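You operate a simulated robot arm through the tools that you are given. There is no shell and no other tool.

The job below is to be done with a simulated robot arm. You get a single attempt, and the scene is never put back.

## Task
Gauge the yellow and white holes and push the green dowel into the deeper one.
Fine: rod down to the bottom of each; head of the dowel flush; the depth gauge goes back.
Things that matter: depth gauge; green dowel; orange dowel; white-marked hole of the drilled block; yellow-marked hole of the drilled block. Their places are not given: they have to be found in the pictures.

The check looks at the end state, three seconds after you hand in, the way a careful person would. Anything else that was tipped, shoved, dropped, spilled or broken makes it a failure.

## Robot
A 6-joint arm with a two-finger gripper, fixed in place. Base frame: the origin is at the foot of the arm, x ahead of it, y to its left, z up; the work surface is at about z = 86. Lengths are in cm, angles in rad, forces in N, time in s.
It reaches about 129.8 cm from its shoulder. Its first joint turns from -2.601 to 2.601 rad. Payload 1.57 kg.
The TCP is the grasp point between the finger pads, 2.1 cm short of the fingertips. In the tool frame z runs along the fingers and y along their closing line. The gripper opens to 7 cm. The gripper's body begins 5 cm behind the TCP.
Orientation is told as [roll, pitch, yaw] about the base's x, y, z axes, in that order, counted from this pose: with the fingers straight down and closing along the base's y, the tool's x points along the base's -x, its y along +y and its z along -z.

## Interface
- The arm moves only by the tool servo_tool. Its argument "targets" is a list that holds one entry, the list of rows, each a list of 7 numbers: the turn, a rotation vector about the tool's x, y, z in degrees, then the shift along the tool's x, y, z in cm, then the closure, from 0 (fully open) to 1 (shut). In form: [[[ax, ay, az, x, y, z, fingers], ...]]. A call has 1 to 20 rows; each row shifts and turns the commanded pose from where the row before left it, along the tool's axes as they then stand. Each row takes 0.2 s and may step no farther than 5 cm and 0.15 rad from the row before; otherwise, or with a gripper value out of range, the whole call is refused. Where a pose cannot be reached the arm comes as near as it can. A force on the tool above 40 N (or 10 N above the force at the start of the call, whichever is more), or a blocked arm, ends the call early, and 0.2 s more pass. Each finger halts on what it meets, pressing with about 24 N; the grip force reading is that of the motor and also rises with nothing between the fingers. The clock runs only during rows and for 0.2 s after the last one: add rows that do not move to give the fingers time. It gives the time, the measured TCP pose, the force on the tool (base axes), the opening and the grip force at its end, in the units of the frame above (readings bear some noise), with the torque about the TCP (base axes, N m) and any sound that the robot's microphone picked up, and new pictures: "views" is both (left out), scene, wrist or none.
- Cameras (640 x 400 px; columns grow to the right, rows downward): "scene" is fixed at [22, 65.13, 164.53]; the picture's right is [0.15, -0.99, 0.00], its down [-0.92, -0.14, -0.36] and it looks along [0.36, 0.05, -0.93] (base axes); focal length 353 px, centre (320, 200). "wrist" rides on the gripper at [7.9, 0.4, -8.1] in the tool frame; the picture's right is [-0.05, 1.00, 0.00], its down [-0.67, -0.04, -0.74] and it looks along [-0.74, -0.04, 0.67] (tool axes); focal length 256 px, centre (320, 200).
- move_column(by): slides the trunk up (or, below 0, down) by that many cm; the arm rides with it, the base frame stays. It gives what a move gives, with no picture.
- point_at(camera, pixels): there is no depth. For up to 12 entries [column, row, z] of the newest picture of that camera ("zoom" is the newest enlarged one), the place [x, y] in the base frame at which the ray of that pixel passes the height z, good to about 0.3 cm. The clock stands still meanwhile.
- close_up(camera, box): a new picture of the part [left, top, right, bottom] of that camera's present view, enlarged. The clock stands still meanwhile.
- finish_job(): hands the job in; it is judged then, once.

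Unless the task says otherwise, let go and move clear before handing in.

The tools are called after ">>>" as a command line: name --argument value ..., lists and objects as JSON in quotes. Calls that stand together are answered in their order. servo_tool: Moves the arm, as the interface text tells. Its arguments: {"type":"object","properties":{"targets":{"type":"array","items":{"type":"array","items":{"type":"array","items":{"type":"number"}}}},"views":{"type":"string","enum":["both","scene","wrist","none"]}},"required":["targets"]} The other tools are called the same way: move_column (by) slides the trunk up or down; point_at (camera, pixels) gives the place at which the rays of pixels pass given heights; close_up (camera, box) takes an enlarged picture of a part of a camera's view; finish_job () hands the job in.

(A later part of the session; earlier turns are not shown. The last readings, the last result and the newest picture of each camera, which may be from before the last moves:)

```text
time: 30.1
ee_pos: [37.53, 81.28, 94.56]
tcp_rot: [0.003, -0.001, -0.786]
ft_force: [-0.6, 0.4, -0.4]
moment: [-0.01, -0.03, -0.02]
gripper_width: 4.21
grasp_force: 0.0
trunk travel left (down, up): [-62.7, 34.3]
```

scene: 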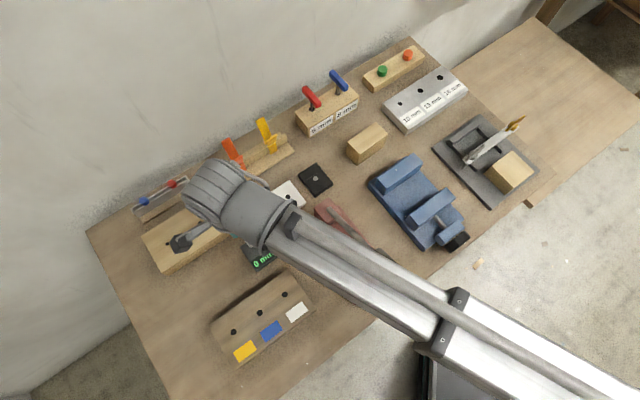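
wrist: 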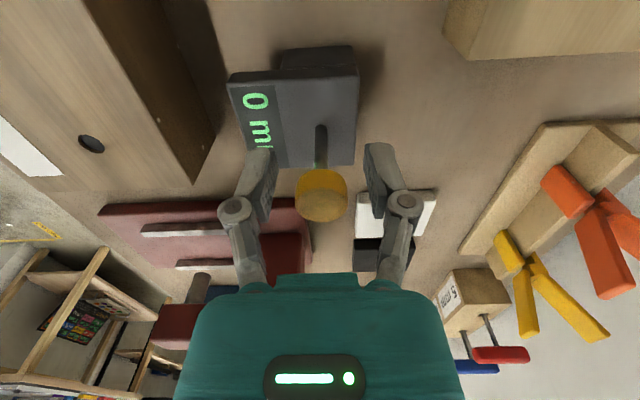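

The knob is now centred between the pads at (321,205), so this is the pose I'll use for the real grip. First I'll rise and survey both holes from above, with the camera looking along the hole row.

>>> move_column --by 8.5

>>> servo_tool --targets '[[[0, 0, 0, 3, -3, 0, 0.4], [0, 0, 0, 3, -3, 0, 0.4], [0, 0, 0, 3, -3, 0, 0.4], [0, 0, 0, 3, -3, 0, 0.4], [0, 0, 0, 0, 0, 0, 0.4], [0, 0, 0, 0, 0, 0, 0.4]]]' --views "both"

>>> close_up --camera "wrist" --box '[220, 20, 420, 220]'

```text
time: 31.3
ee_pos: [37.55, 81.31, 103.08]
tcp_rot: [0.002, 0.001, -0.786]
ft_force: [-1.3, -0.7, -0.9]
moment: [0.01, -0.04, -0.01]
gripper_width: 4.19
grasp_force: 0.1
trunk travel left (down, up): [-71.2, 25.8]
```

```text
time: 32.7
ee_pos: [20.54, 81.2, 103.13]
tcp_rot: [0.001, -0.001, -0.784]
ft_force: [0.2, -0.6, -0.4]
moment: [0.01, -0.02, 0.0]
gripper_width: 4.2
grasp_force: 0.1
trunk travel left (down, up): [-71.2, 25.8]
```

scene: 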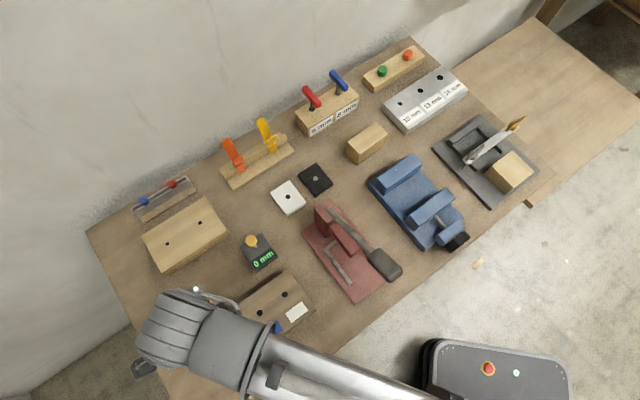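
wrist: 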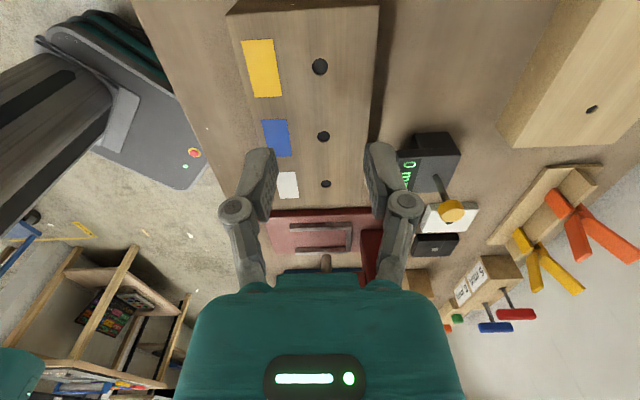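

```text
2.00 times, centred on (320, 120) of wrist
```

zoom: 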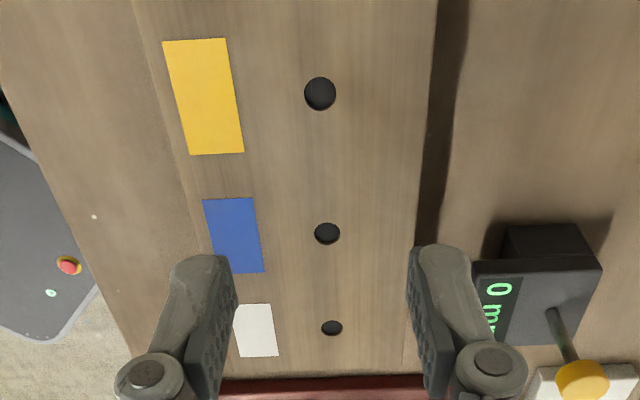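

Holes line up at (320,66) yellow, (323,136) blue, (326,184) white. Combining views gives block top z≈91.4 with 6.0 cm spacing, and in diagonal axes white at (u,v)=(71.98,31.49), yellow at (72.0,43.49). Now I'll return to the gauge.

>>> servo_tool --targets '[[[0, 0, 0, -3, 3, 0, 0.4], [0, 0, 0, -3, 3, 0, 0.4], [0, 0, 0, -3, 3, 0, 0.4], [0, 0, 0, -3, 3, 0, 0.4], [0, 0, 0, 0, 0, 0, 0.4], [0, 0, 0, 0, 0, 0, 0.4]]]' --views "none"

>>> move_column --by -8.5

>>> servo_tool --targets '[[[0, 0, 0, 0, 0, 0, 0.6], [0, 0, 0, 0, 0, 0, 0.8], [0, 0, 0, 0, 0, 0, 1], [0, 0, 0, 0, 0, 0, 1], [0, 0, 0, 0, 0, 0, 1]]]' --views "wrist"

```text
time: 34.1
ee_pos: [37.41, 81.24, 103.15]
tcp_rot: [0.002, -0.001, -0.785]
ft_force: [-0.9, -0.5, 0.0]
moment: [0.02, -0.01, -0.03]
gripper_width: 4.21
grasp_force: 0.1
trunk travel left (down, up): [-71.2, 25.8]
```

```text
time: 35.4
ee_pos: [37.34, 81.34, 94.49]
tcp_rot: [0.002, 0.0, -0.787]
ft_force: [-0.1, -0.6, 0.8]
moment: [0.02, -0.02, 0.03]
gripper_width: 4.21
grasp_force: 0.2
trunk travel left (down, up): [-62.7, 34.3]
```

```text
time: 36.5
ee_pos: [37.47, 81.31, 94.61]
tcp_rot: [0.003, 0.0, -0.783]
ft_force: [0.6, 0.0, -0.1]
moment: [0.01, -0.05, 0.0]
gripper_width: 1.98
grasp_force: 24.2
trunk travel left (down, up): [-62.7, 34.3]
```

wrist: 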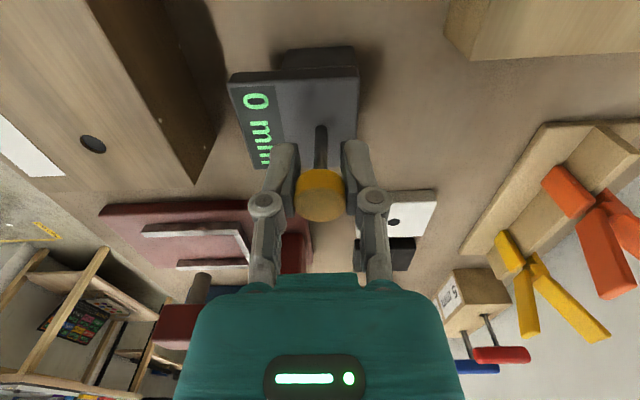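

Firm grip at 1.98 cm. I'll lift the gauge clear and carry it over the white hole.

>>> move_column --by 7.5

>>> servo_tool --targets '[[[0, 0, 0, 0.1, -2.4, 0, 1], [0, 0, 0, 0.1, -2.4, 0, 1], [0, 0, 0, 0.1, -2.4, 0, 1], [0, 0, 0, 0.1, -2.4, 0, 1], [0, 0, 0, 0.09, -2.38, 0, 1], [0, 0, 0, 0, 0, 0, 1], [0, 0, 0, 0, 0, 0, 1]]]' --views "both"

```text
time: 37.7
ee_pos: [37.46, 81.32, 102.04]
tcp_rot: [0.002, 0.001, -0.785]
ft_force: [0.0, 0.5, -1.5]
moment: [0.01, 0.0, 0.01]
gripper_width: 1.95
grasp_force: 23.7
trunk travel left (down, up): [-70.2, 26.8]
```

```text
time: 39.3
ee_pos: [28.42, 73.13, 102.05]
tcp_rot: [0.001, -0.001, -0.785]
ft_force: [0.3, -0.5, -1.8]
moment: [0.01, -0.04, -0.02]
gripper_width: 1.98
grasp_force: 24.0
trunk travel left (down, up): [-70.2, 26.8]
```

scene: 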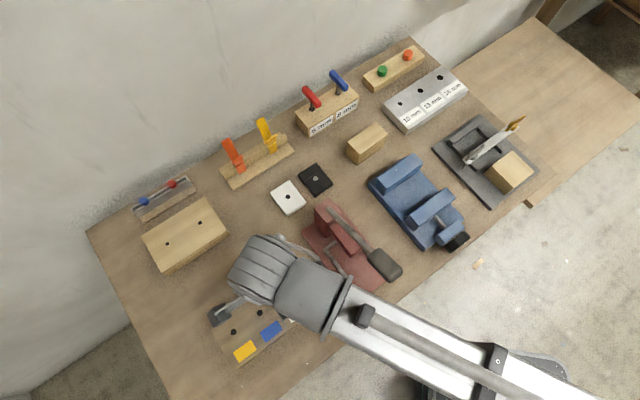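
wrist: 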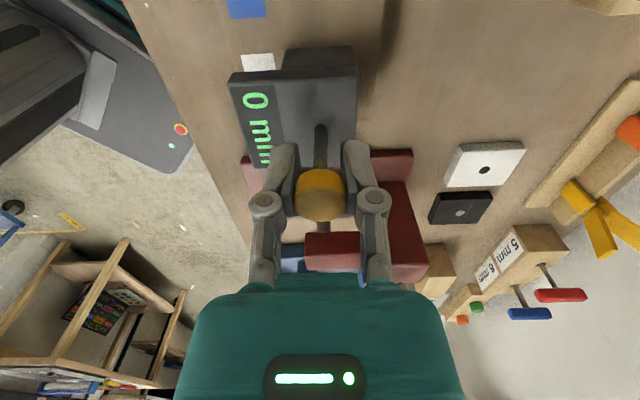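

The pose reads within 2 mm of the white hole's position. I'll lower until the gauge's foot should just sit on the block.

>>> move_column --by -1.8

>>> move_column --by -0.8

>>> servo_tool --targets '[[[0, 0, 0, 0, 0, 0, 1]]]' --views "both"

>>> close_up --camera "wrist" --box '[220, 20, 420, 220]'

```text
time: 39.9
ee_pos: [28.56, 73.16, 100.41]
tcp_rot: [0.002, 0.0, -0.788]
ft_force: [0.4, 0.0, -1.1]
moment: [0.03, 0.01, 0.02]
gripper_width: 1.98
grasp_force: 23.9
trunk travel left (down, up): [-68.4, 28.6]
```

```text
time: 40.5
ee_pos: [28.53, 73.23, 99.45]
tcp_rot: [0.002, 0.0, -0.786]
ft_force: [0.5, 0.1, -0.5]
moment: [0.05, -0.06, 0.03]
gripper_width: 1.97
grasp_force: 23.8
trunk travel left (down, up): [-67.6, 29.4]
```

```text
time: 40.9
ee_pos: [28.5, 73.17, 99.5]
tcp_rot: [0.0, -0.001, -0.786]
ft_force: [0.5, 0.2, -0.9]
moment: [0.03, 0.01, -0.04]
gripper_width: 1.98
grasp_force: 24.5
trunk travel left (down, up): [-67.6, 29.4]
```

scene: 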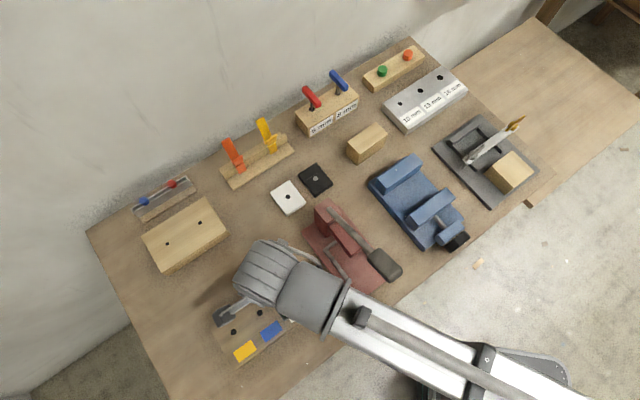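
wrist: 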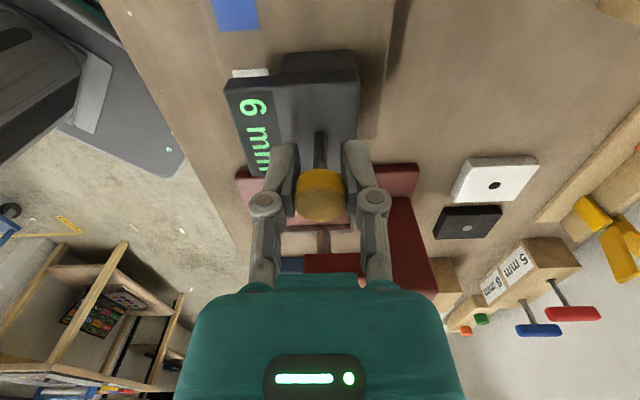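

```text
2.00 times, centred on (320, 120) of wrist
```

zoom: 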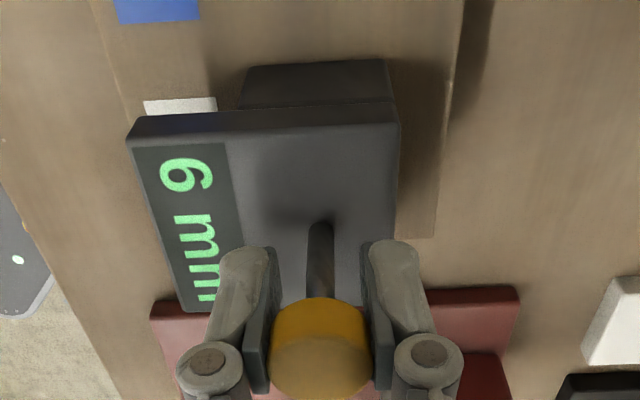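

The display went to "6 mm" with almost no force, so the foot sits on the block and the rod is running down the white hole. I'll continue in small steps.

>>> move_column --by -0.7

>>> servo_tool --targets '[[[0, 0, 0, 0, 0, 0, 1]]]' --views "wrist"

```text
time: 41.5
ee_pos: [28.57, 73.04, 98.78]
tcp_rot: [0.002, -0.001, -0.786]
ft_force: [0.8, 0.4, -1.7]
moment: [-0.02, 0.0, 0.02]
gripper_width: 1.99
grasp_force: 24.0
trunk travel left (down, up): [-66.9, 30.1]
```

```text
time: 41.9
ee_pos: [28.5, 73.15, 98.76]
tcp_rot: [0.001, 0.0, -0.786]
ft_force: [0.1, -0.5, -0.4]
moment: [0.03, -0.04, 0.01]
gripper_width: 1.99
grasp_force: 23.8
trunk travel left (down, up): [-66.9, 30.1]
```

wrist: 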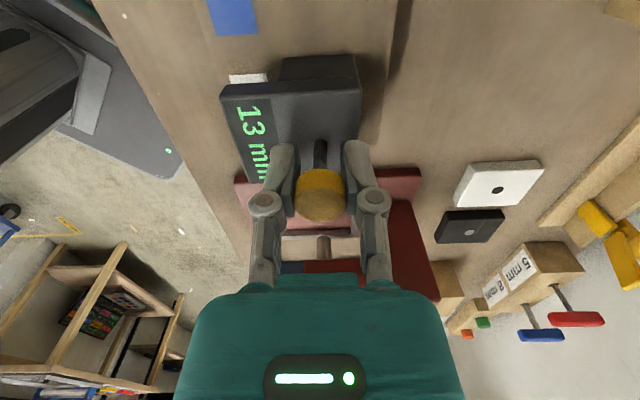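

The display reads 13 mm and the force is still near zero. I'll keep going down in 0.5 cm steps, watching for bottom contact.

>>> move_column --by -0.5

>>> move_column --by -0.5

>>> servo_tool --targets '[[[0, 0, 0, 0, 0, 0, 1]]]' --views "wrist"

```text
time: 42.4
ee_pos: [28.59, 73.15, 98.39]
tcp_rot: [0.002, 0.0, -0.785]
ft_force: [0.8, 0.8, -0.6]
moment: [0.0, -0.02, 0.01]
gripper_width: 1.96
grasp_force: 24.0
trunk travel left (down, up): [-66.4, 30.6]
```

```text
time: 42.9
ee_pos: [28.6, 73.19, 97.84]
tcp_rot: [0.005, 0.002, -0.785]
ft_force: [4.5, 9.9, 30.9]
moment: [0.04, -0.04, -0.02]
gripper_width: 1.96
grasp_force: 24.2
trunk travel left (down, up): [-65.9, 31.1]
```

```text
time: 43.3
ee_pos: [28.49, 73.08, 97.91]
tcp_rot: [0.006, 0.003, -0.786]
ft_force: [6.2, 14.7, 39.8]
moment: [0.17, -0.06, 0.01]
gripper_width: 1.96
grasp_force: 24.4
trunk travel left (down, up): [-65.9, 31.1]
```

wrist: 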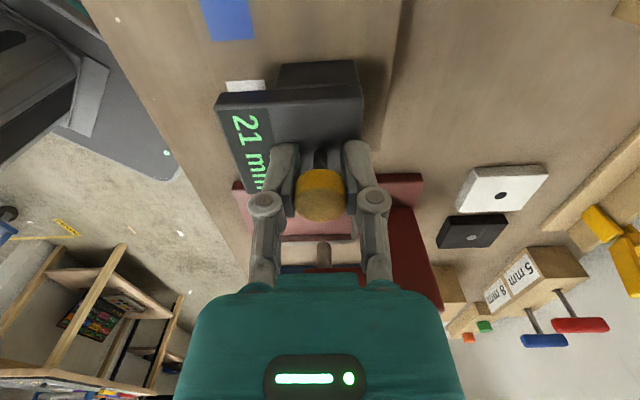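

At 21 mm the force jumped to about 40 N. I need to confirm that this is the hole bottom and not the fingertips on the gauge body, so I'll enlarge.

>>> close_up --camera "wrist" --box '[200, 50, 420, 230]'

>>> close_up --camera "wrist" --box '[260, 120, 380, 230]'

```text
2.22 times, centred on (310, 140) of wrist
```

zoom: 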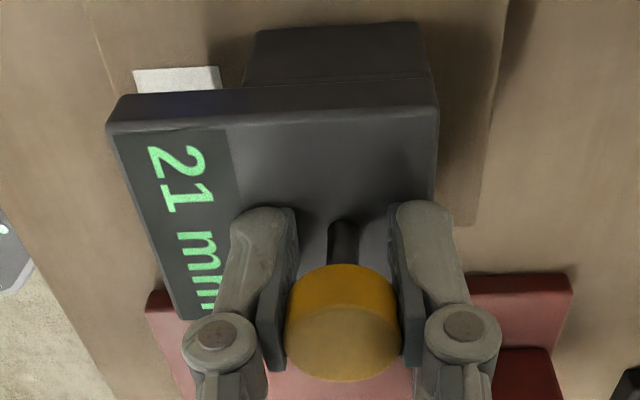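

```text
3.64 times, centred on (320, 175) of wrist
```

zoom: 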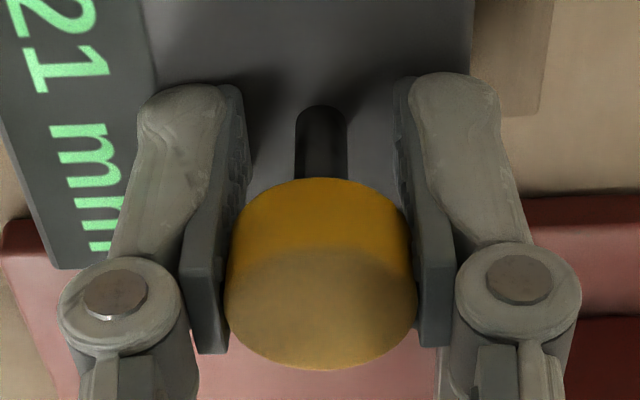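

Projecting the rod's foot puts the body top about 2.1 cm below the TCP, exactly at the fingertips, so 21 mm is the fingers touching the body and not the hole bottom. I'll ease off, open, and regrip the knob about 2 cm higher.

>>> move_column --by 0.2

>>> servo_tool --targets '[[[0, 0, 0, 0, 0, 0, 0.75], [0, 0, 0, 0, 0, 0, 0.6], [0, 0, 0, 0, 0, 0, 0.5], [0, 0, 0, 0, 0, 0, 0.5]]]' --views "wrist"

```text
time: 43.9
ee_pos: [28.49, 73.07, 97.94]
tcp_rot: [0.0, -0.002, -0.785]
ft_force: [-0.1, -1.5, 2.7]
moment: [-0.07, 0.14, 0.05]
gripper_width: 1.98
grasp_force: 23.9
trunk travel left (down, up): [-66.1, 30.9]
```

```text
time: 44.9
ee_pos: [28.49, 73.17, 97.91]
tcp_rot: [0.003, 0.002, -0.785]
ft_force: [0.9, 0.5, 0.1]
moment: [-0.01, 0.02, 0.01]
gripper_width: 3.51
grasp_force: 0.0
trunk travel left (down, up): [-66.1, 30.9]
```

wrist: 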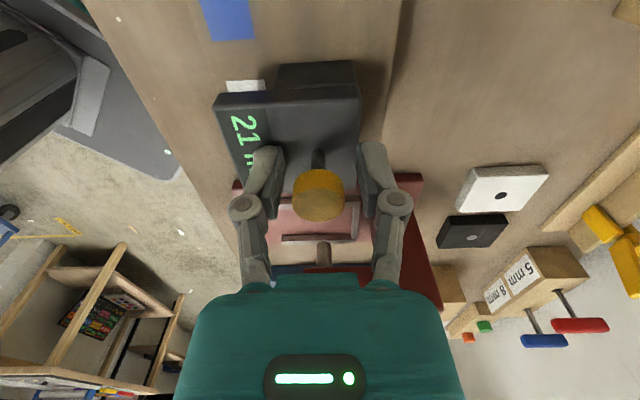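

The rod stays at 21 mm. I'll rise 2 cm and regrip the knob with the fingertips.

>>> move_column --by 2.0

>>> servo_tool --targets '[[[0, 0, 0, 0, 0, 0, 0.6], [0, 0, 0, 0, 0, 0, 0.8], [0, 0, 0, 0, 0, 0, 1], [0, 0, 0, 0, 0, 0, 1], [0, 0, 0, 0, 0, 0, 1]]]' --views "wrist"

>>> close_up --camera "wrist" --box '[200, 30, 420, 210]'

```text
time: 45.5
ee_pos: [28.56, 73.18, 99.91]
tcp_rot: [0.003, 0.001, -0.785]
ft_force: [0.1, -0.6, -0.5]
moment: [0.0, -0.02, 0.0]
gripper_width: 3.52
grasp_force: 0.0
trunk travel left (down, up): [-68.1, 28.9]
```

```text
time: 46.7
ee_pos: [28.54, 73.18, 100.03]
tcp_rot: [0.002, -0.001, -0.786]
ft_force: [0.8, -0.3, -0.6]
moment: [-0.01, -0.02, -0.01]
gripper_width: 2.12
grasp_force: 23.9
trunk travel left (down, up): [-68.1, 28.9]
```

wrist: 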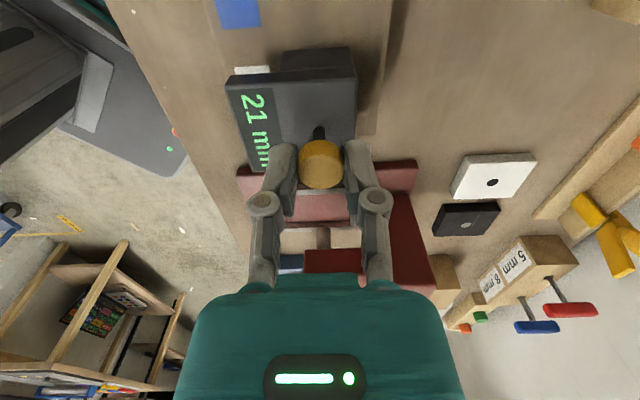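

```text
2.22 times, centred on (310, 120) of wrist
```

zoom: 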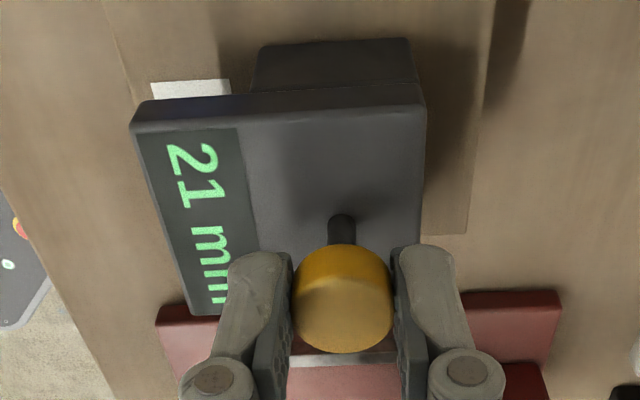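

The knob is held at the fingertips now and the display reads 21 mm. I'll push down again in 0.5 cm steps.

>>> move_column --by -0.5

>>> servo_tool --targets '[[[0, 0, 0, 0, 0, 0, 1]]]' --views "wrist"

```text
time: 47.3
ee_pos: [28.49, 73.11, 99.54]
tcp_rot: [0.001, -0.001, -0.787]
ft_force: [0.4, 1.8, 11.6]
moment: [0.23, -0.05, 0.0]
gripper_width: 2.07
grasp_force: 24.2
trunk travel left (down, up): [-67.6, 29.4]
```

```text
time: 47.7
ee_pos: [28.52, 73.07, 99.44]
tcp_rot: [0.002, 0.0, -0.785]
ft_force: [0.0, 1.8, 11.9]
moment: [0.15, -0.04, 0.0]
gripper_width: 2.07
grasp_force: 24.1
trunk travel left (down, up): [-67.6, 29.4]
```

wrist: 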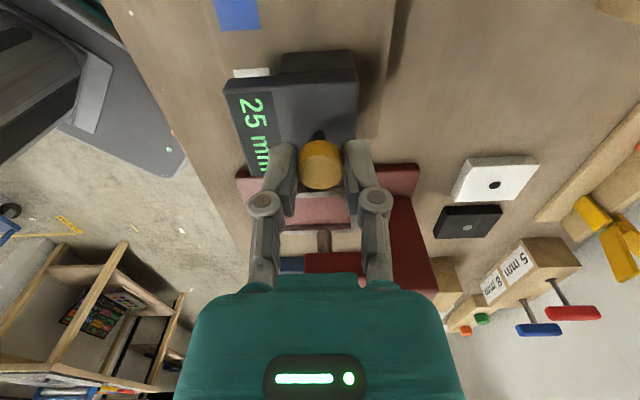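

It now reads 25 mm with about 12 N of resistance, so the bottom may be starting. I'll press a bit further to be sure.

>>> move_column --by -0.15

>>> servo_tool --targets '[[[0, 0, 0, 0, 0, 0, 1]]]' --views "wrist"

>>> close_up --camera "wrist" --box '[200, 30, 420, 210]'

```text
time: 48.2
ee_pos: [28.41, 72.96, 99.49]
tcp_rot: [0.001, -0.001, -0.786]
ft_force: [0.3, 0.6, 21.5]
moment: [0.06, 0.05, 0.0]
gripper_width: 2.1
grasp_force: 24.0
trunk travel left (down, up): [-67.5, 29.5]
```

```text
time: 48.6
ee_pos: [28.49, 73.02, 99.4]
tcp_rot: [0.0, -0.001, -0.785]
ft_force: [-0.7, 0.2, 18.3]
moment: [-0.06, 0.02, -0.02]
gripper_width: 2.09
grasp_force: 24.1
trunk travel left (down, up): [-67.5, 29.5]
```

wrist: 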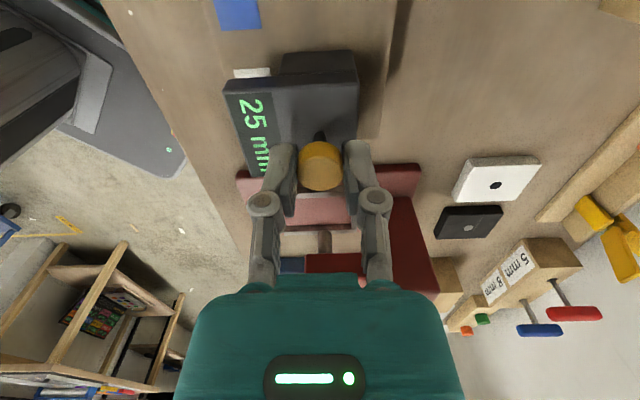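

```text
2.22 times, centred on (310, 120) of wrist
```

zoom: 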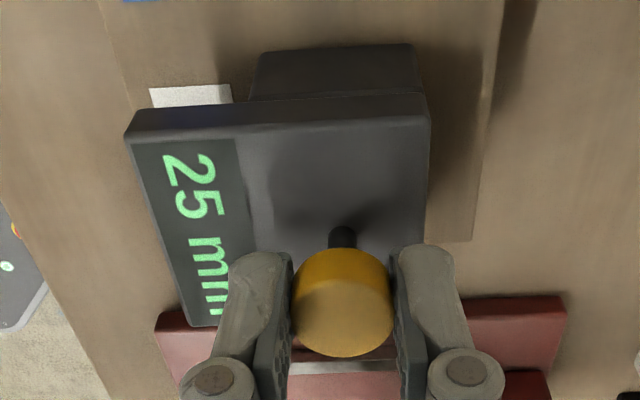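

The force climbs to about 20 N without further travel and the tips are 1.5 cm clear of the body, so the white hole is 25 mm deep. I'll pull the knob up, which retracts the rod and then lifts the gauge.

>>> move_column --by 3.7

>>> servo_tool --targets '[[[0, 0, 0, 0, 0, 0, 1]]]' --views "both"

>>> close_up --camera "wrist" --box '[200, 30, 420, 210]'

```text
time: 49.4
ee_pos: [28.44, 73.13, 103.03]
tcp_rot: [0.003, 0.001, -0.785]
ft_force: [-0.6, -0.5, -1.6]
moment: [0.0, 0.0, -0.02]
gripper_width: 2.06
grasp_force: 23.7
trunk travel left (down, up): [-71.2, 25.8]
```

```text
time: 49.8
ee_pos: [28.68, 73.08, 103.15]
tcp_rot: [0.002, 0.001, -0.785]
ft_force: [-0.6, -0.3, -2.8]
moment: [0.01, -0.01, -0.02]
gripper_width: 2.03
grasp_force: 24.2
trunk travel left (down, up): [-71.2, 25.8]
```

scene: 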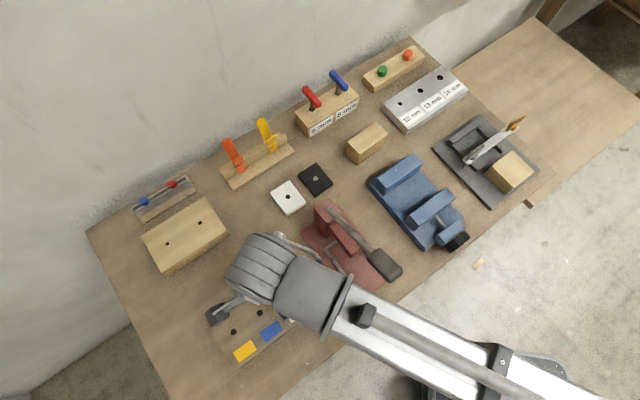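
wrist: 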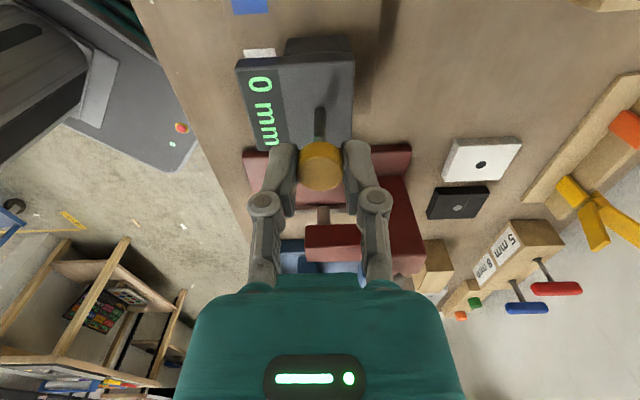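

```text
2.22 times, centred on (310, 120) of wrist
```

zoom: 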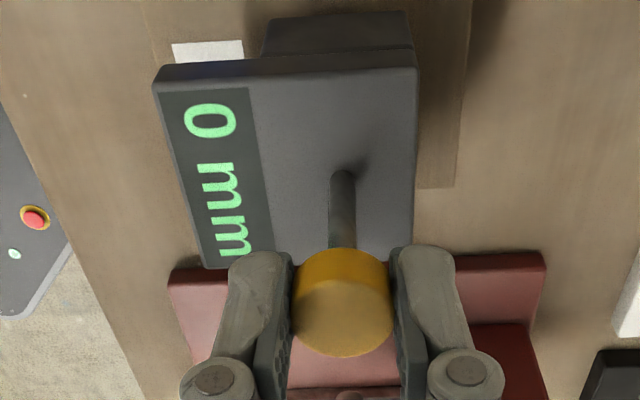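

Retracted to 0 mm and lifted off the block. Now I'll move 12 cm along the row to the yellow hole.

>>> servo_tool --targets '[[[0, 0, 0, 2.4, 0.02, 0, 1], [0, 0, 0, 2.4, 0.02, 0, 1], [0, 0, 0, 2.4, 0.02, 0, 1], [0, 0, 0, 2.4, 0.02, 0, 1], [0, 0, 0, 2.37, 0.02, 0, 1], [0, 0, 0, 0, 0, 0, 1], [0, 0, 0, 0, 0, 0, 1]]]' --views "both"

>>> move_column --by -1.4

>>> servo_tool --targets '[[[0, 0, 0, 0, 0, 0, 1]]]' --views "wrist"

```text
time: 51.4
ee_pos: [20.18, 81.69, 102.98]
tcp_rot: [0.002, -0.001, -0.785]
ft_force: [0.2, 0.1, -2.1]
moment: [0.03, 0.02, 0.01]
gripper_width: 2.08
grasp_force: 24.3
trunk travel left (down, up): [-71.2, 25.8]
```

scene: 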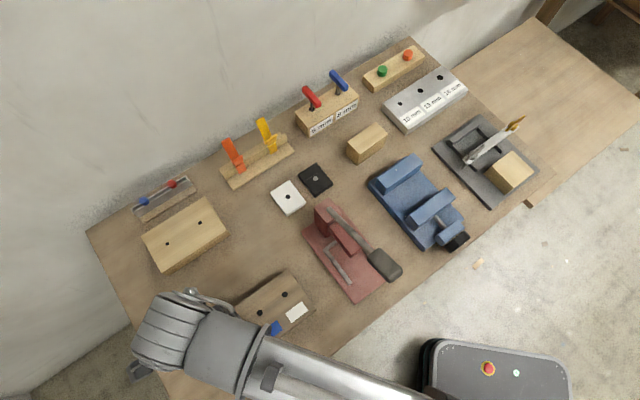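
wrist: 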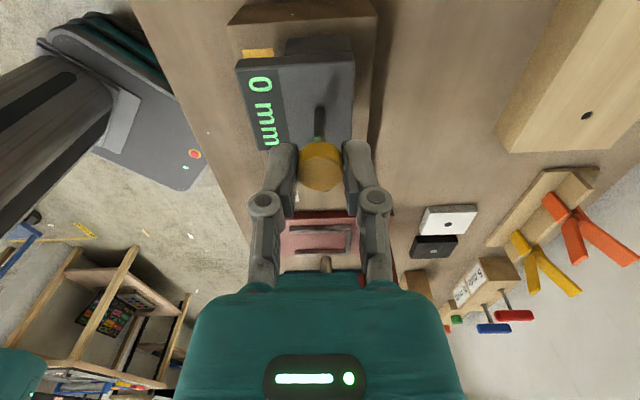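

```text
time: 52.0
ee_pos: [20.18, 81.8, 101.63]
tcp_rot: [0.0, -0.001, -0.786]
ft_force: [0.4, 0.4, -0.1]
moment: [0.01, -0.02, 0.02]
gripper_width: 2.08
grasp_force: 23.8
trunk travel left (down, up): [-69.8, 27.2]
```

```text
time: 52.4
ee_pos: [20.16, 81.78, 101.64]
tcp_rot: [0.001, 0.001, -0.785]
ft_force: [0.7, -0.3, -1.7]
moment: [-0.03, -0.03, -0.02]
gripper_width: 2.08
grasp_force: 24.2
trunk travel left (down, up): [-69.8, 27.2]
```

wrist: 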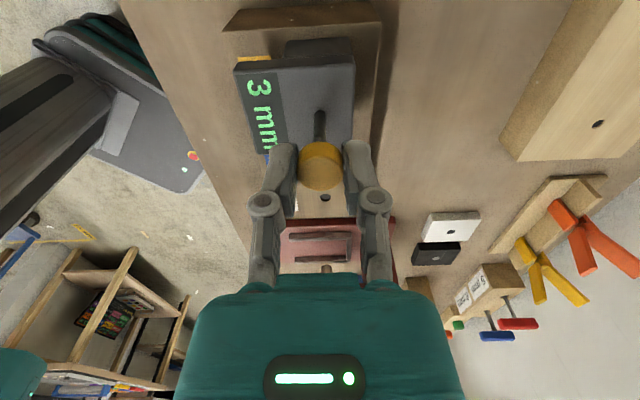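

The rod is entering the yellow hole too: "3 mm" with no force. I'll push down in steps.

>>> move_column --by -1.2

>>> servo_tool --targets '[[[0, 0, 0, 0, 0, 0, 1]]]' --views "wrist"

```text
time: 53.0
ee_pos: [20.15, 81.71, 100.4]
tcp_rot: [0.001, 0.0, -0.784]
ft_force: [-1.0, -0.3, -0.1]
moment: [-0.06, 0.0, 0.0]
gripper_width: 2.05
grasp_force: 23.7
trunk travel left (down, up): [-68.6, 28.4]
```

```text
time: 53.4
ee_pos: [20.02, 81.68, 100.38]
tcp_rot: [0.001, -0.002, -0.786]
ft_force: [0.2, 0.8, -0.9]
moment: [-0.08, -0.02, 0.01]
gripper_width: 2.08
grasp_force: 23.7
trunk travel left (down, up): [-68.6, 28.4]
```

wrist: 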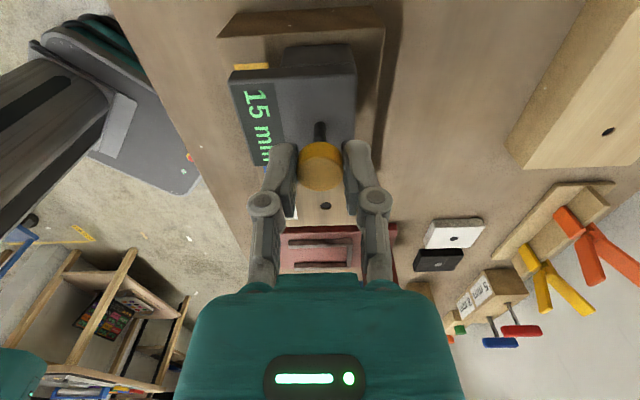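

15 mm and still free. I'll continue with 0.6 cm steps.

>>> move_column --by -0.6

>>> servo_tool --targets '[[[0, 0, 0, 0, 0, 0, 1]]]' --views "wrist"

```text
time: 54.0
ee_pos: [20.09, 81.62, 99.93]
tcp_rot: [0.005, 0.0, -0.785]
ft_force: [0.5, 1.1, 19.0]
moment: [0.01, -0.04, 0.03]
gripper_width: 2.05
grasp_force: 24.1
trunk travel left (down, up): [-68.0, 29.0]
```

```text
time: 54.4
ee_pos: [20.05, 81.63, 99.86]
tcp_rot: [0.001, 0.0, -0.783]
ft_force: [0.4, 0.5, 19.1]
moment: [-0.02, -0.08, -0.01]
gripper_width: 2.04
grasp_force: 24.0
trunk travel left (down, up): [-68.0, 29.0]
```

wrist: 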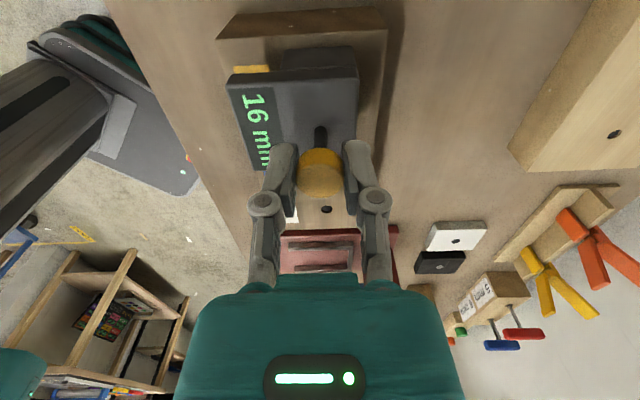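

It stopped at 16 mm with 19 N. I'll press slightly more to confirm it's really the bottom.

>>> move_column --by -0.2

>>> servo_tool --targets '[[[0, 0, 0, 0, 0, 0, 1]]]' --views "wrist"

>>> close_up --camera "wrist" --box '[200, 30, 420, 210]'

```text
time: 54.9
ee_pos: [20.06, 81.62, 99.77]
tcp_rot: [0.001, 0.001, -0.785]
ft_force: [-0.2, 0.7, 21.5]
moment: [0.02, -0.02, 0.0]
gripper_width: 2.07
grasp_force: 23.7
trunk travel left (down, up): [-67.8, 29.2]
```

```text
time: 55.3
ee_pos: [20.02, 81.52, 99.81]
tcp_rot: [0.003, 0.0, -0.786]
ft_force: [-0.4, 0.0, 20.1]
moment: [-0.01, -0.03, -0.04]
gripper_width: 2.06
grasp_force: 23.9
trunk travel left (down, up): [-67.8, 29.2]
```

wrist: 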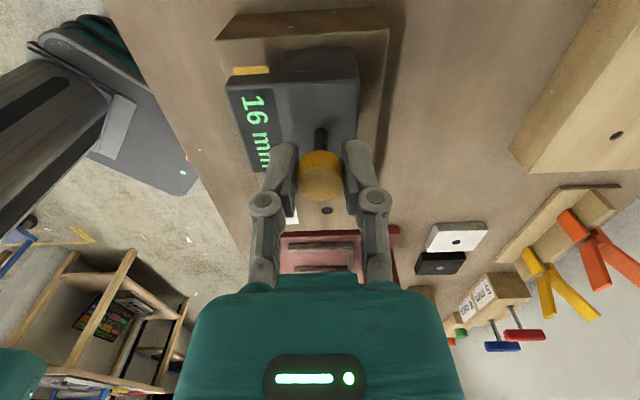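

```text
2.22 times, centred on (310, 120) of wrist
```

zoom: 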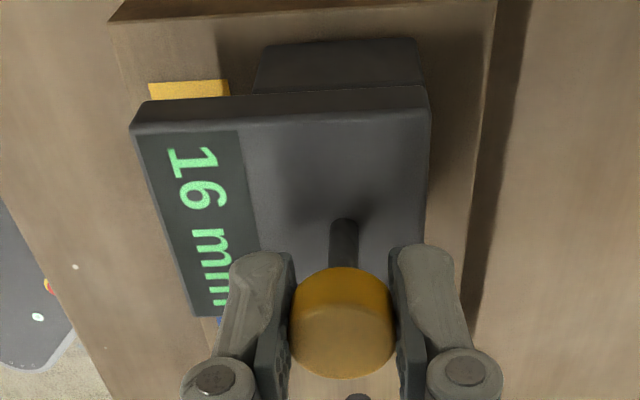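

The knob slips in the fingers at about 20 N while the display holds at 16 mm, so the yellow hole's bottom is at 16 mm. White, at 25 mm, is the deeper one. I'll lift the gauge and carry it back toward its original spot.

>>> move_column --by 3.8

>>> servo_tool --targets '[[[0, 0, 0, 0, 0, 0, 1]]]' --views "wrist"

```text
time: 56.1
ee_pos: [20.1, 81.7, 103.49]
tcp_rot: [0.002, -0.001, -0.785]
ft_force: [-0.5, 0.2, -1.4]
moment: [0.0, 0.01, 0.01]
gripper_width: 2.02
grasp_force: 24.0
trunk travel left (down, up): [-71.6, 25.4]
```

```text
time: 56.5
ee_pos: [20.14, 81.77, 103.41]
tcp_rot: [0.003, -0.002, -0.787]
ft_force: [0.3, 0.3, -1.2]
moment: [-0.02, 0.0, -0.02]
gripper_width: 2.04
grasp_force: 24.3
trunk travel left (down, up): [-71.6, 25.4]
```

wrist: 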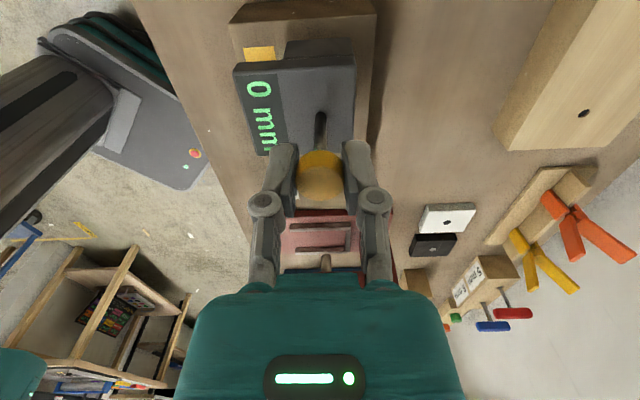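

It reads 0 mm and hangs about 2 cm above the block. I'll carry it back over its home spot.

>>> servo_tool --targets '[[[0, 0, 0, -2.51, 2.39, 0, 1], [0, 0, 0, -2.51, 2.39, 0, 1], [0, 0, 0, -2.51, 2.39, 0, 1], [0, 0, 0, -2.51, 2.39, 0, 1], [0, 0, 0, -2.51, 2.39, 0, 1], [0, 0, 0, 0, 0, 0, 1], [0, 0, 0, 0, 0, 0, 1]]]' --views "both"

```text
time: 58.1
ee_pos: [37.52, 81.33, 103.49]
tcp_rot: [0.0, 0.002, -0.787]
ft_force: [-0.2, -0.1, -1.7]
moment: [0.01, 0.0, -0.01]
gripper_width: 2.02
grasp_force: 24.2
trunk travel left (down, up): [-71.6, 25.4]
```

scene: 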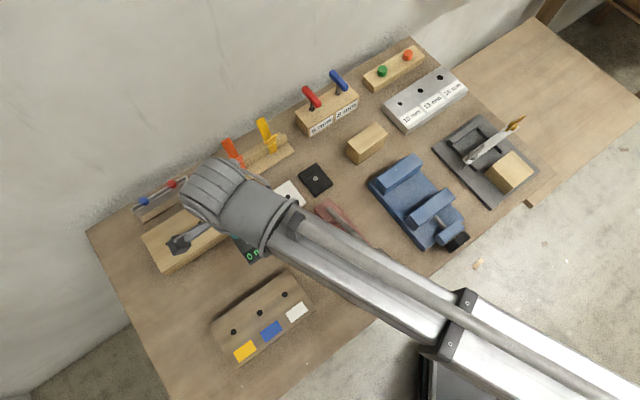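
wrist: 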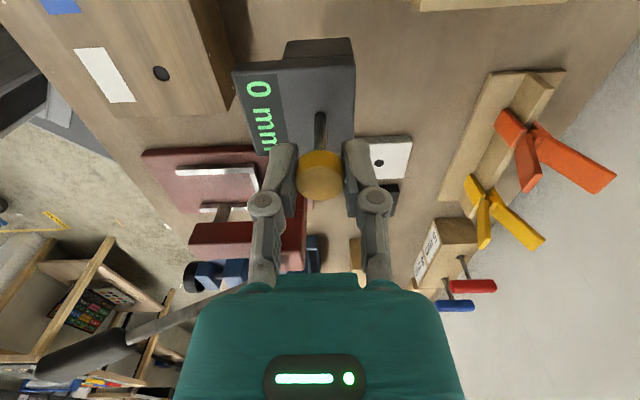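

Over the home spot. I'll lower most of the way, then find table contact in small steps.

>>> move_column --by -6.8

>>> move_column --by -0.3

>>> servo_tool --targets '[[[0, 0, 0, 0, 0, 0, 1]]]' --views "wrist"

```text
time: 59.2
ee_pos: [37.36, 81.22, 96.63]
tcp_rot: [0.002, 0.0, -0.786]
ft_force: [-0.6, -0.2, -1.9]
moment: [0.02, 0.0, 0.04]
gripper_width: 2.01
grasp_force: 24.2
trunk travel left (down, up): [-64.8, 32.2]
```

```text
time: 59.7
ee_pos: [37.55, 81.32, 96.3]
tcp_rot: [0.002, 0.0, -0.786]
ft_force: [0.0, 0.7, -1.3]
moment: [0.01, -0.03, 0.0]
gripper_width: 2.02
grasp_force: 23.9
trunk travel left (down, up): [-64.5, 32.5]
```

```text
time: 60.1
ee_pos: [37.44, 81.28, 96.25]
tcp_rot: [0.003, 0.001, -0.785]
ft_force: [1.0, -0.9, -1.3]
moment: [0.02, 0.05, 0.01]
gripper_width: 2.02
grasp_force: 23.8
trunk travel left (down, up): [-64.5, 32.5]
```

wrist: 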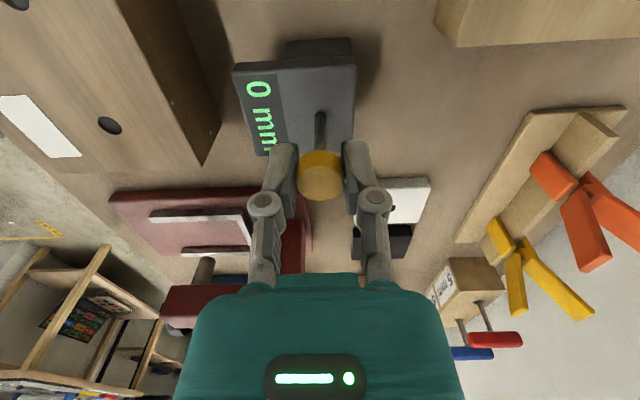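

>>> move_column --by -0.2

>>> move_column --by -0.1

>>> servo_tool --targets '[[[0, 0, 0, 0, 0, 0, 1]]]' --views "wrist"

```text
time: 60.6
ee_pos: [37.51, 81.3, 96.11]
tcp_rot: [0.001, 0.0, -0.785]
ft_force: [0.0, -0.7, -1.8]
moment: [-0.02, 0.03, 0.0]
gripper_width: 2.02
grasp_force: 23.3
trunk travel left (down, up): [-64.3, 32.7]
```

```text
time: 61.1
ee_pos: [37.45, 81.32, 96.05]
tcp_rot: [0.001, 0.001, -0.786]
ft_force: [0.4, -0.3, -2.3]
moment: [0.02, 0.0, -0.04]
gripper_width: 2.04
grasp_force: 23.9
trunk travel left (down, up): [-64.2, 32.8]
```

```text
time: 61.5
ee_pos: [37.5, 81.36, 96.0]
tcp_rot: [0.002, 0.0, -0.786]
ft_force: [0.3, 0.7, -1.7]
moment: [-0.01, 0.01, -0.01]
gripper_width: 2.02
grasp_force: 23.5
trunk travel left (down, up): [-64.2, 32.8]
```

wrist: 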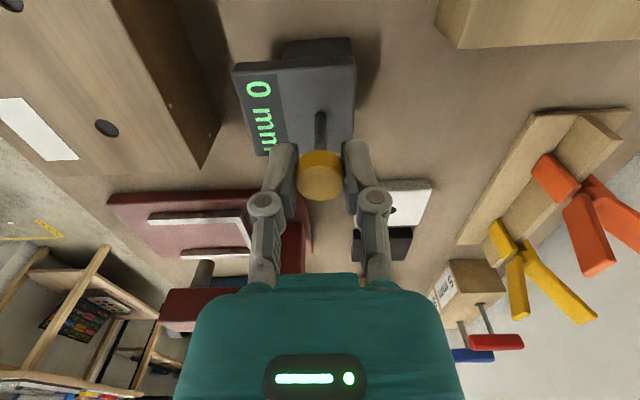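

Still hanging at about −1.8 N. I'll continue in small steps.

>>> move_column --by -0.15

>>> move_column --by -0.1

>>> servo_tool --targets '[[[0, 0, 0, 0, 0, 0, 1]]]' --views "wrist"

```text
time: 62.0
ee_pos: [37.51, 81.33, 95.84]
tcp_rot: [0.002, -0.002, -0.787]
ft_force: [-0.1, 0.3, -0.7]
moment: [-0.02, -0.03, 0.01]
gripper_width: 2.04
grasp_force: 24.1
trunk travel left (down, up): [-64.0, 33.0]
```

```text
time: 62.5
ee_pos: [37.5, 81.38, 95.87]
tcp_rot: [0.002, 0.0, -0.784]
ft_force: [-0.4, 0.3, 0.6]
moment: [-0.02, -0.03, -0.02]
gripper_width: 2.04
grasp_force: 24.0
trunk travel left (down, up): [-63.9, 33.1]
```

```text
time: 62.9
ee_pos: [37.52, 81.27, 95.63]
tcp_rot: [0.003, 0.002, -0.784]
ft_force: [-0.1, 0.7, 0.0]
moment: [0.05, -0.03, 0.01]
gripper_width: 2.03
grasp_force: 23.7
trunk travel left (down, up): [-63.9, 33.1]
```

wrist: 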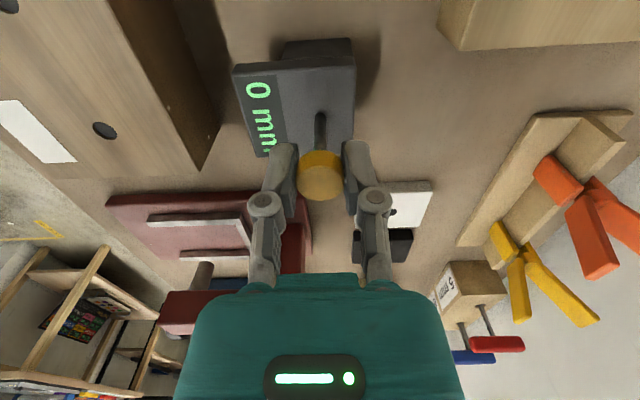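

The force is back to zero at 0 mm, so the gauge is resting on the table. I'll release and rise.

>>> servo_tool --targets '[[[0, 0, 0, 0, 0, 0, 0.8], [0, 0, 0, 0, 0, 0, 0.6], [0, 0, 0, 0, 0, 0, 0.4], [0, 0, 0, 0, 0, 0, 0.4]]]' --views "none"

>>> move_column --by 12

>>> servo_tool --targets '[[[0, 0, 0, 0, 0, 0, 0.4]]]' --views "both"

```text
time: 63.9
ee_pos: [37.41, 81.25, 95.76]
tcp_rot: [0.002, 0.0, -0.784]
ft_force: [0.1, 0.2, -0.2]
moment: [0.0, -0.01, 0.01]
gripper_width: 4.18
grasp_force: 0.1
trunk travel left (down, up): [-63.9, 33.1]
```

```text
time: 65.4
ee_pos: [37.55, 81.3, 107.77]
tcp_rot: [0.002, 0.0, -0.785]
ft_force: [-0.4, 0.3, 0.1]
moment: [0.01, 0.01, -0.03]
gripper_width: 4.21
grasp_force: 0.1
trunk travel left (down, up): [-75.9, 21.1]
```

```text
time: 65.8
ee_pos: [37.55, 81.13, 107.81]
tcp_rot: [0.003, 0.001, -0.784]
ft_force: [-0.6, 0.5, -0.3]
moment: [0.02, 0.0, 0.02]
gripper_width: 4.19
grasp_force: 0.1
trunk travel left (down, up): [-75.9, 21.1]
```

scene: 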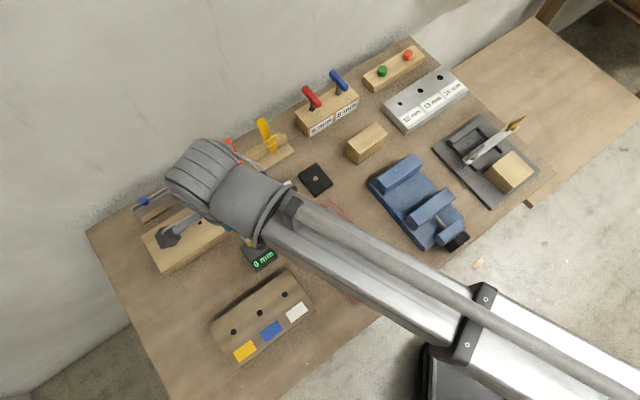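
wrist: 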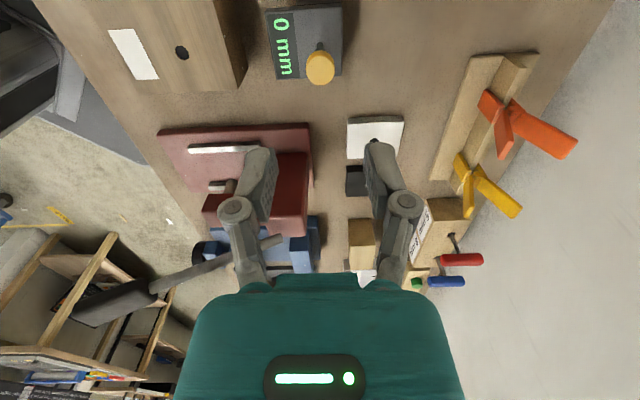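

The gauge is home at 0 mm, just as at the start. Next is the green dowel: I'll raise the trunk and move across at a safe height toward the rack.

>>> move_column --by 8

>>> servo_tool --targets '[[[0, 0, 0, -4.63, 0.3, 0, 0.2], [0, 0, 0, -4.63, 0.3, 0, 0.2], [0, 0, 0, -4.63, 0.3, 0, 0.2], [0, 0, 0, -4.63, 0.3, 0, 0.2], [0, 0, 0, -4.63, 0.3, 0, 0.2], [0, 0, 0, -4.63, 0.3, 0, 0.2], [0, 0, 0, -4.63, 0.3, 0, 0.2], [0, 0, 0, -4.63, 0.3, 0, 0.2], [0, 0, 0, -4.63, 0.3, 0, 0.2], [0, 0, 0, -4.63, 0.3, 0, 0.2], [0, 0, 0, -4.63, 0.3, 0, 0.2], [0, 0, 0, 0, 0, 0, 0.2]]]' --views "both"

```text
time: 67.0
ee_pos: [37.54, 81.21, 115.73]
tcp_rot: [0.003, 0.0, -0.785]
ft_force: [-0.1, 0.0, 0.0]
moment: [0.0, -0.03, -0.02]
gripper_width: 4.21
grasp_force: 0.0
trunk travel left (down, up): [-83.9, 13.1]
```

```text
time: 69.6
ee_pos: [75.87, 47.65, 115.79]
tcp_rot: [0.002, 0.0, -0.784]
ft_force: [-0.3, 0.0, -0.4]
moment: [-0.01, -0.03, -0.03]
gripper_width: 5.59
grasp_force: 0.0
trunk travel left (down, up): [-83.9, 13.1]
```

scene: 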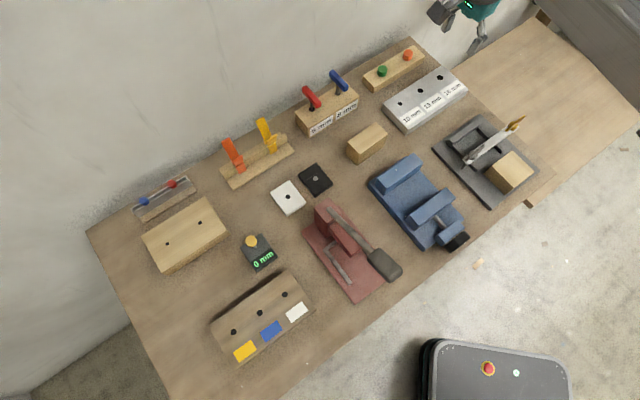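
wrist: 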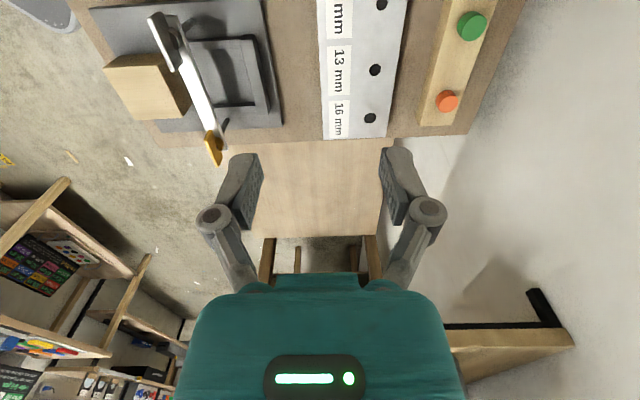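

The scene view shows the gauge back at (258,252) as at the start. The rack is close to the wall, so I'll measure the table's back edge and the rack before approaching.

>>> point_at --camera "scene" --pixels '[[423, 39, 86], [352, 81, 86], [300, 111, 86], [363, 80, 88], [414, 46, 88], [373, 92, 88], [425, 58, 88], [382, 71, 91], [382, 71, 92], [407, 55, 91], [440, 72, 86]]'

>>> close_up --camera "scene" --box '[350, 30, 440, 100]'

>>> close_up --camera "wrist" --box '[400, 0, 560, 160]'

```text
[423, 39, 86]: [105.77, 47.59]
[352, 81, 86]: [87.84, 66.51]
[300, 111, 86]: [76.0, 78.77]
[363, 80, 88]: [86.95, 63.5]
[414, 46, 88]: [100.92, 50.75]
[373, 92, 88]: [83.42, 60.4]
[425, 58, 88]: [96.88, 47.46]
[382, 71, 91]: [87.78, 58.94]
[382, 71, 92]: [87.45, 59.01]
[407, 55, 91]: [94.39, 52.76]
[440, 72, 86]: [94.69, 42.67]
```

```text
5.71 times, centred on (395, 65) of scene
```

zoom: 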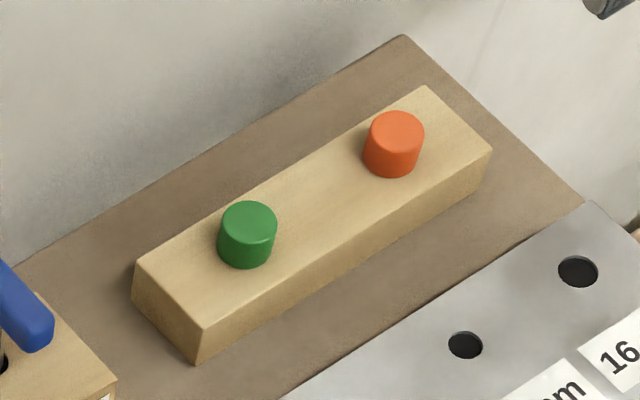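

```text
2.50 times, centred on (480, 80) of wrist
```

zoom: 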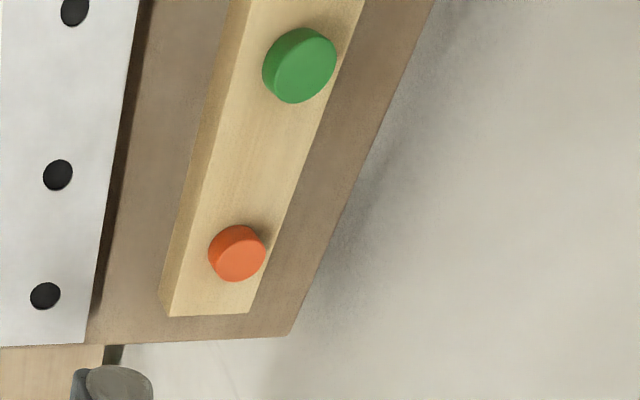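

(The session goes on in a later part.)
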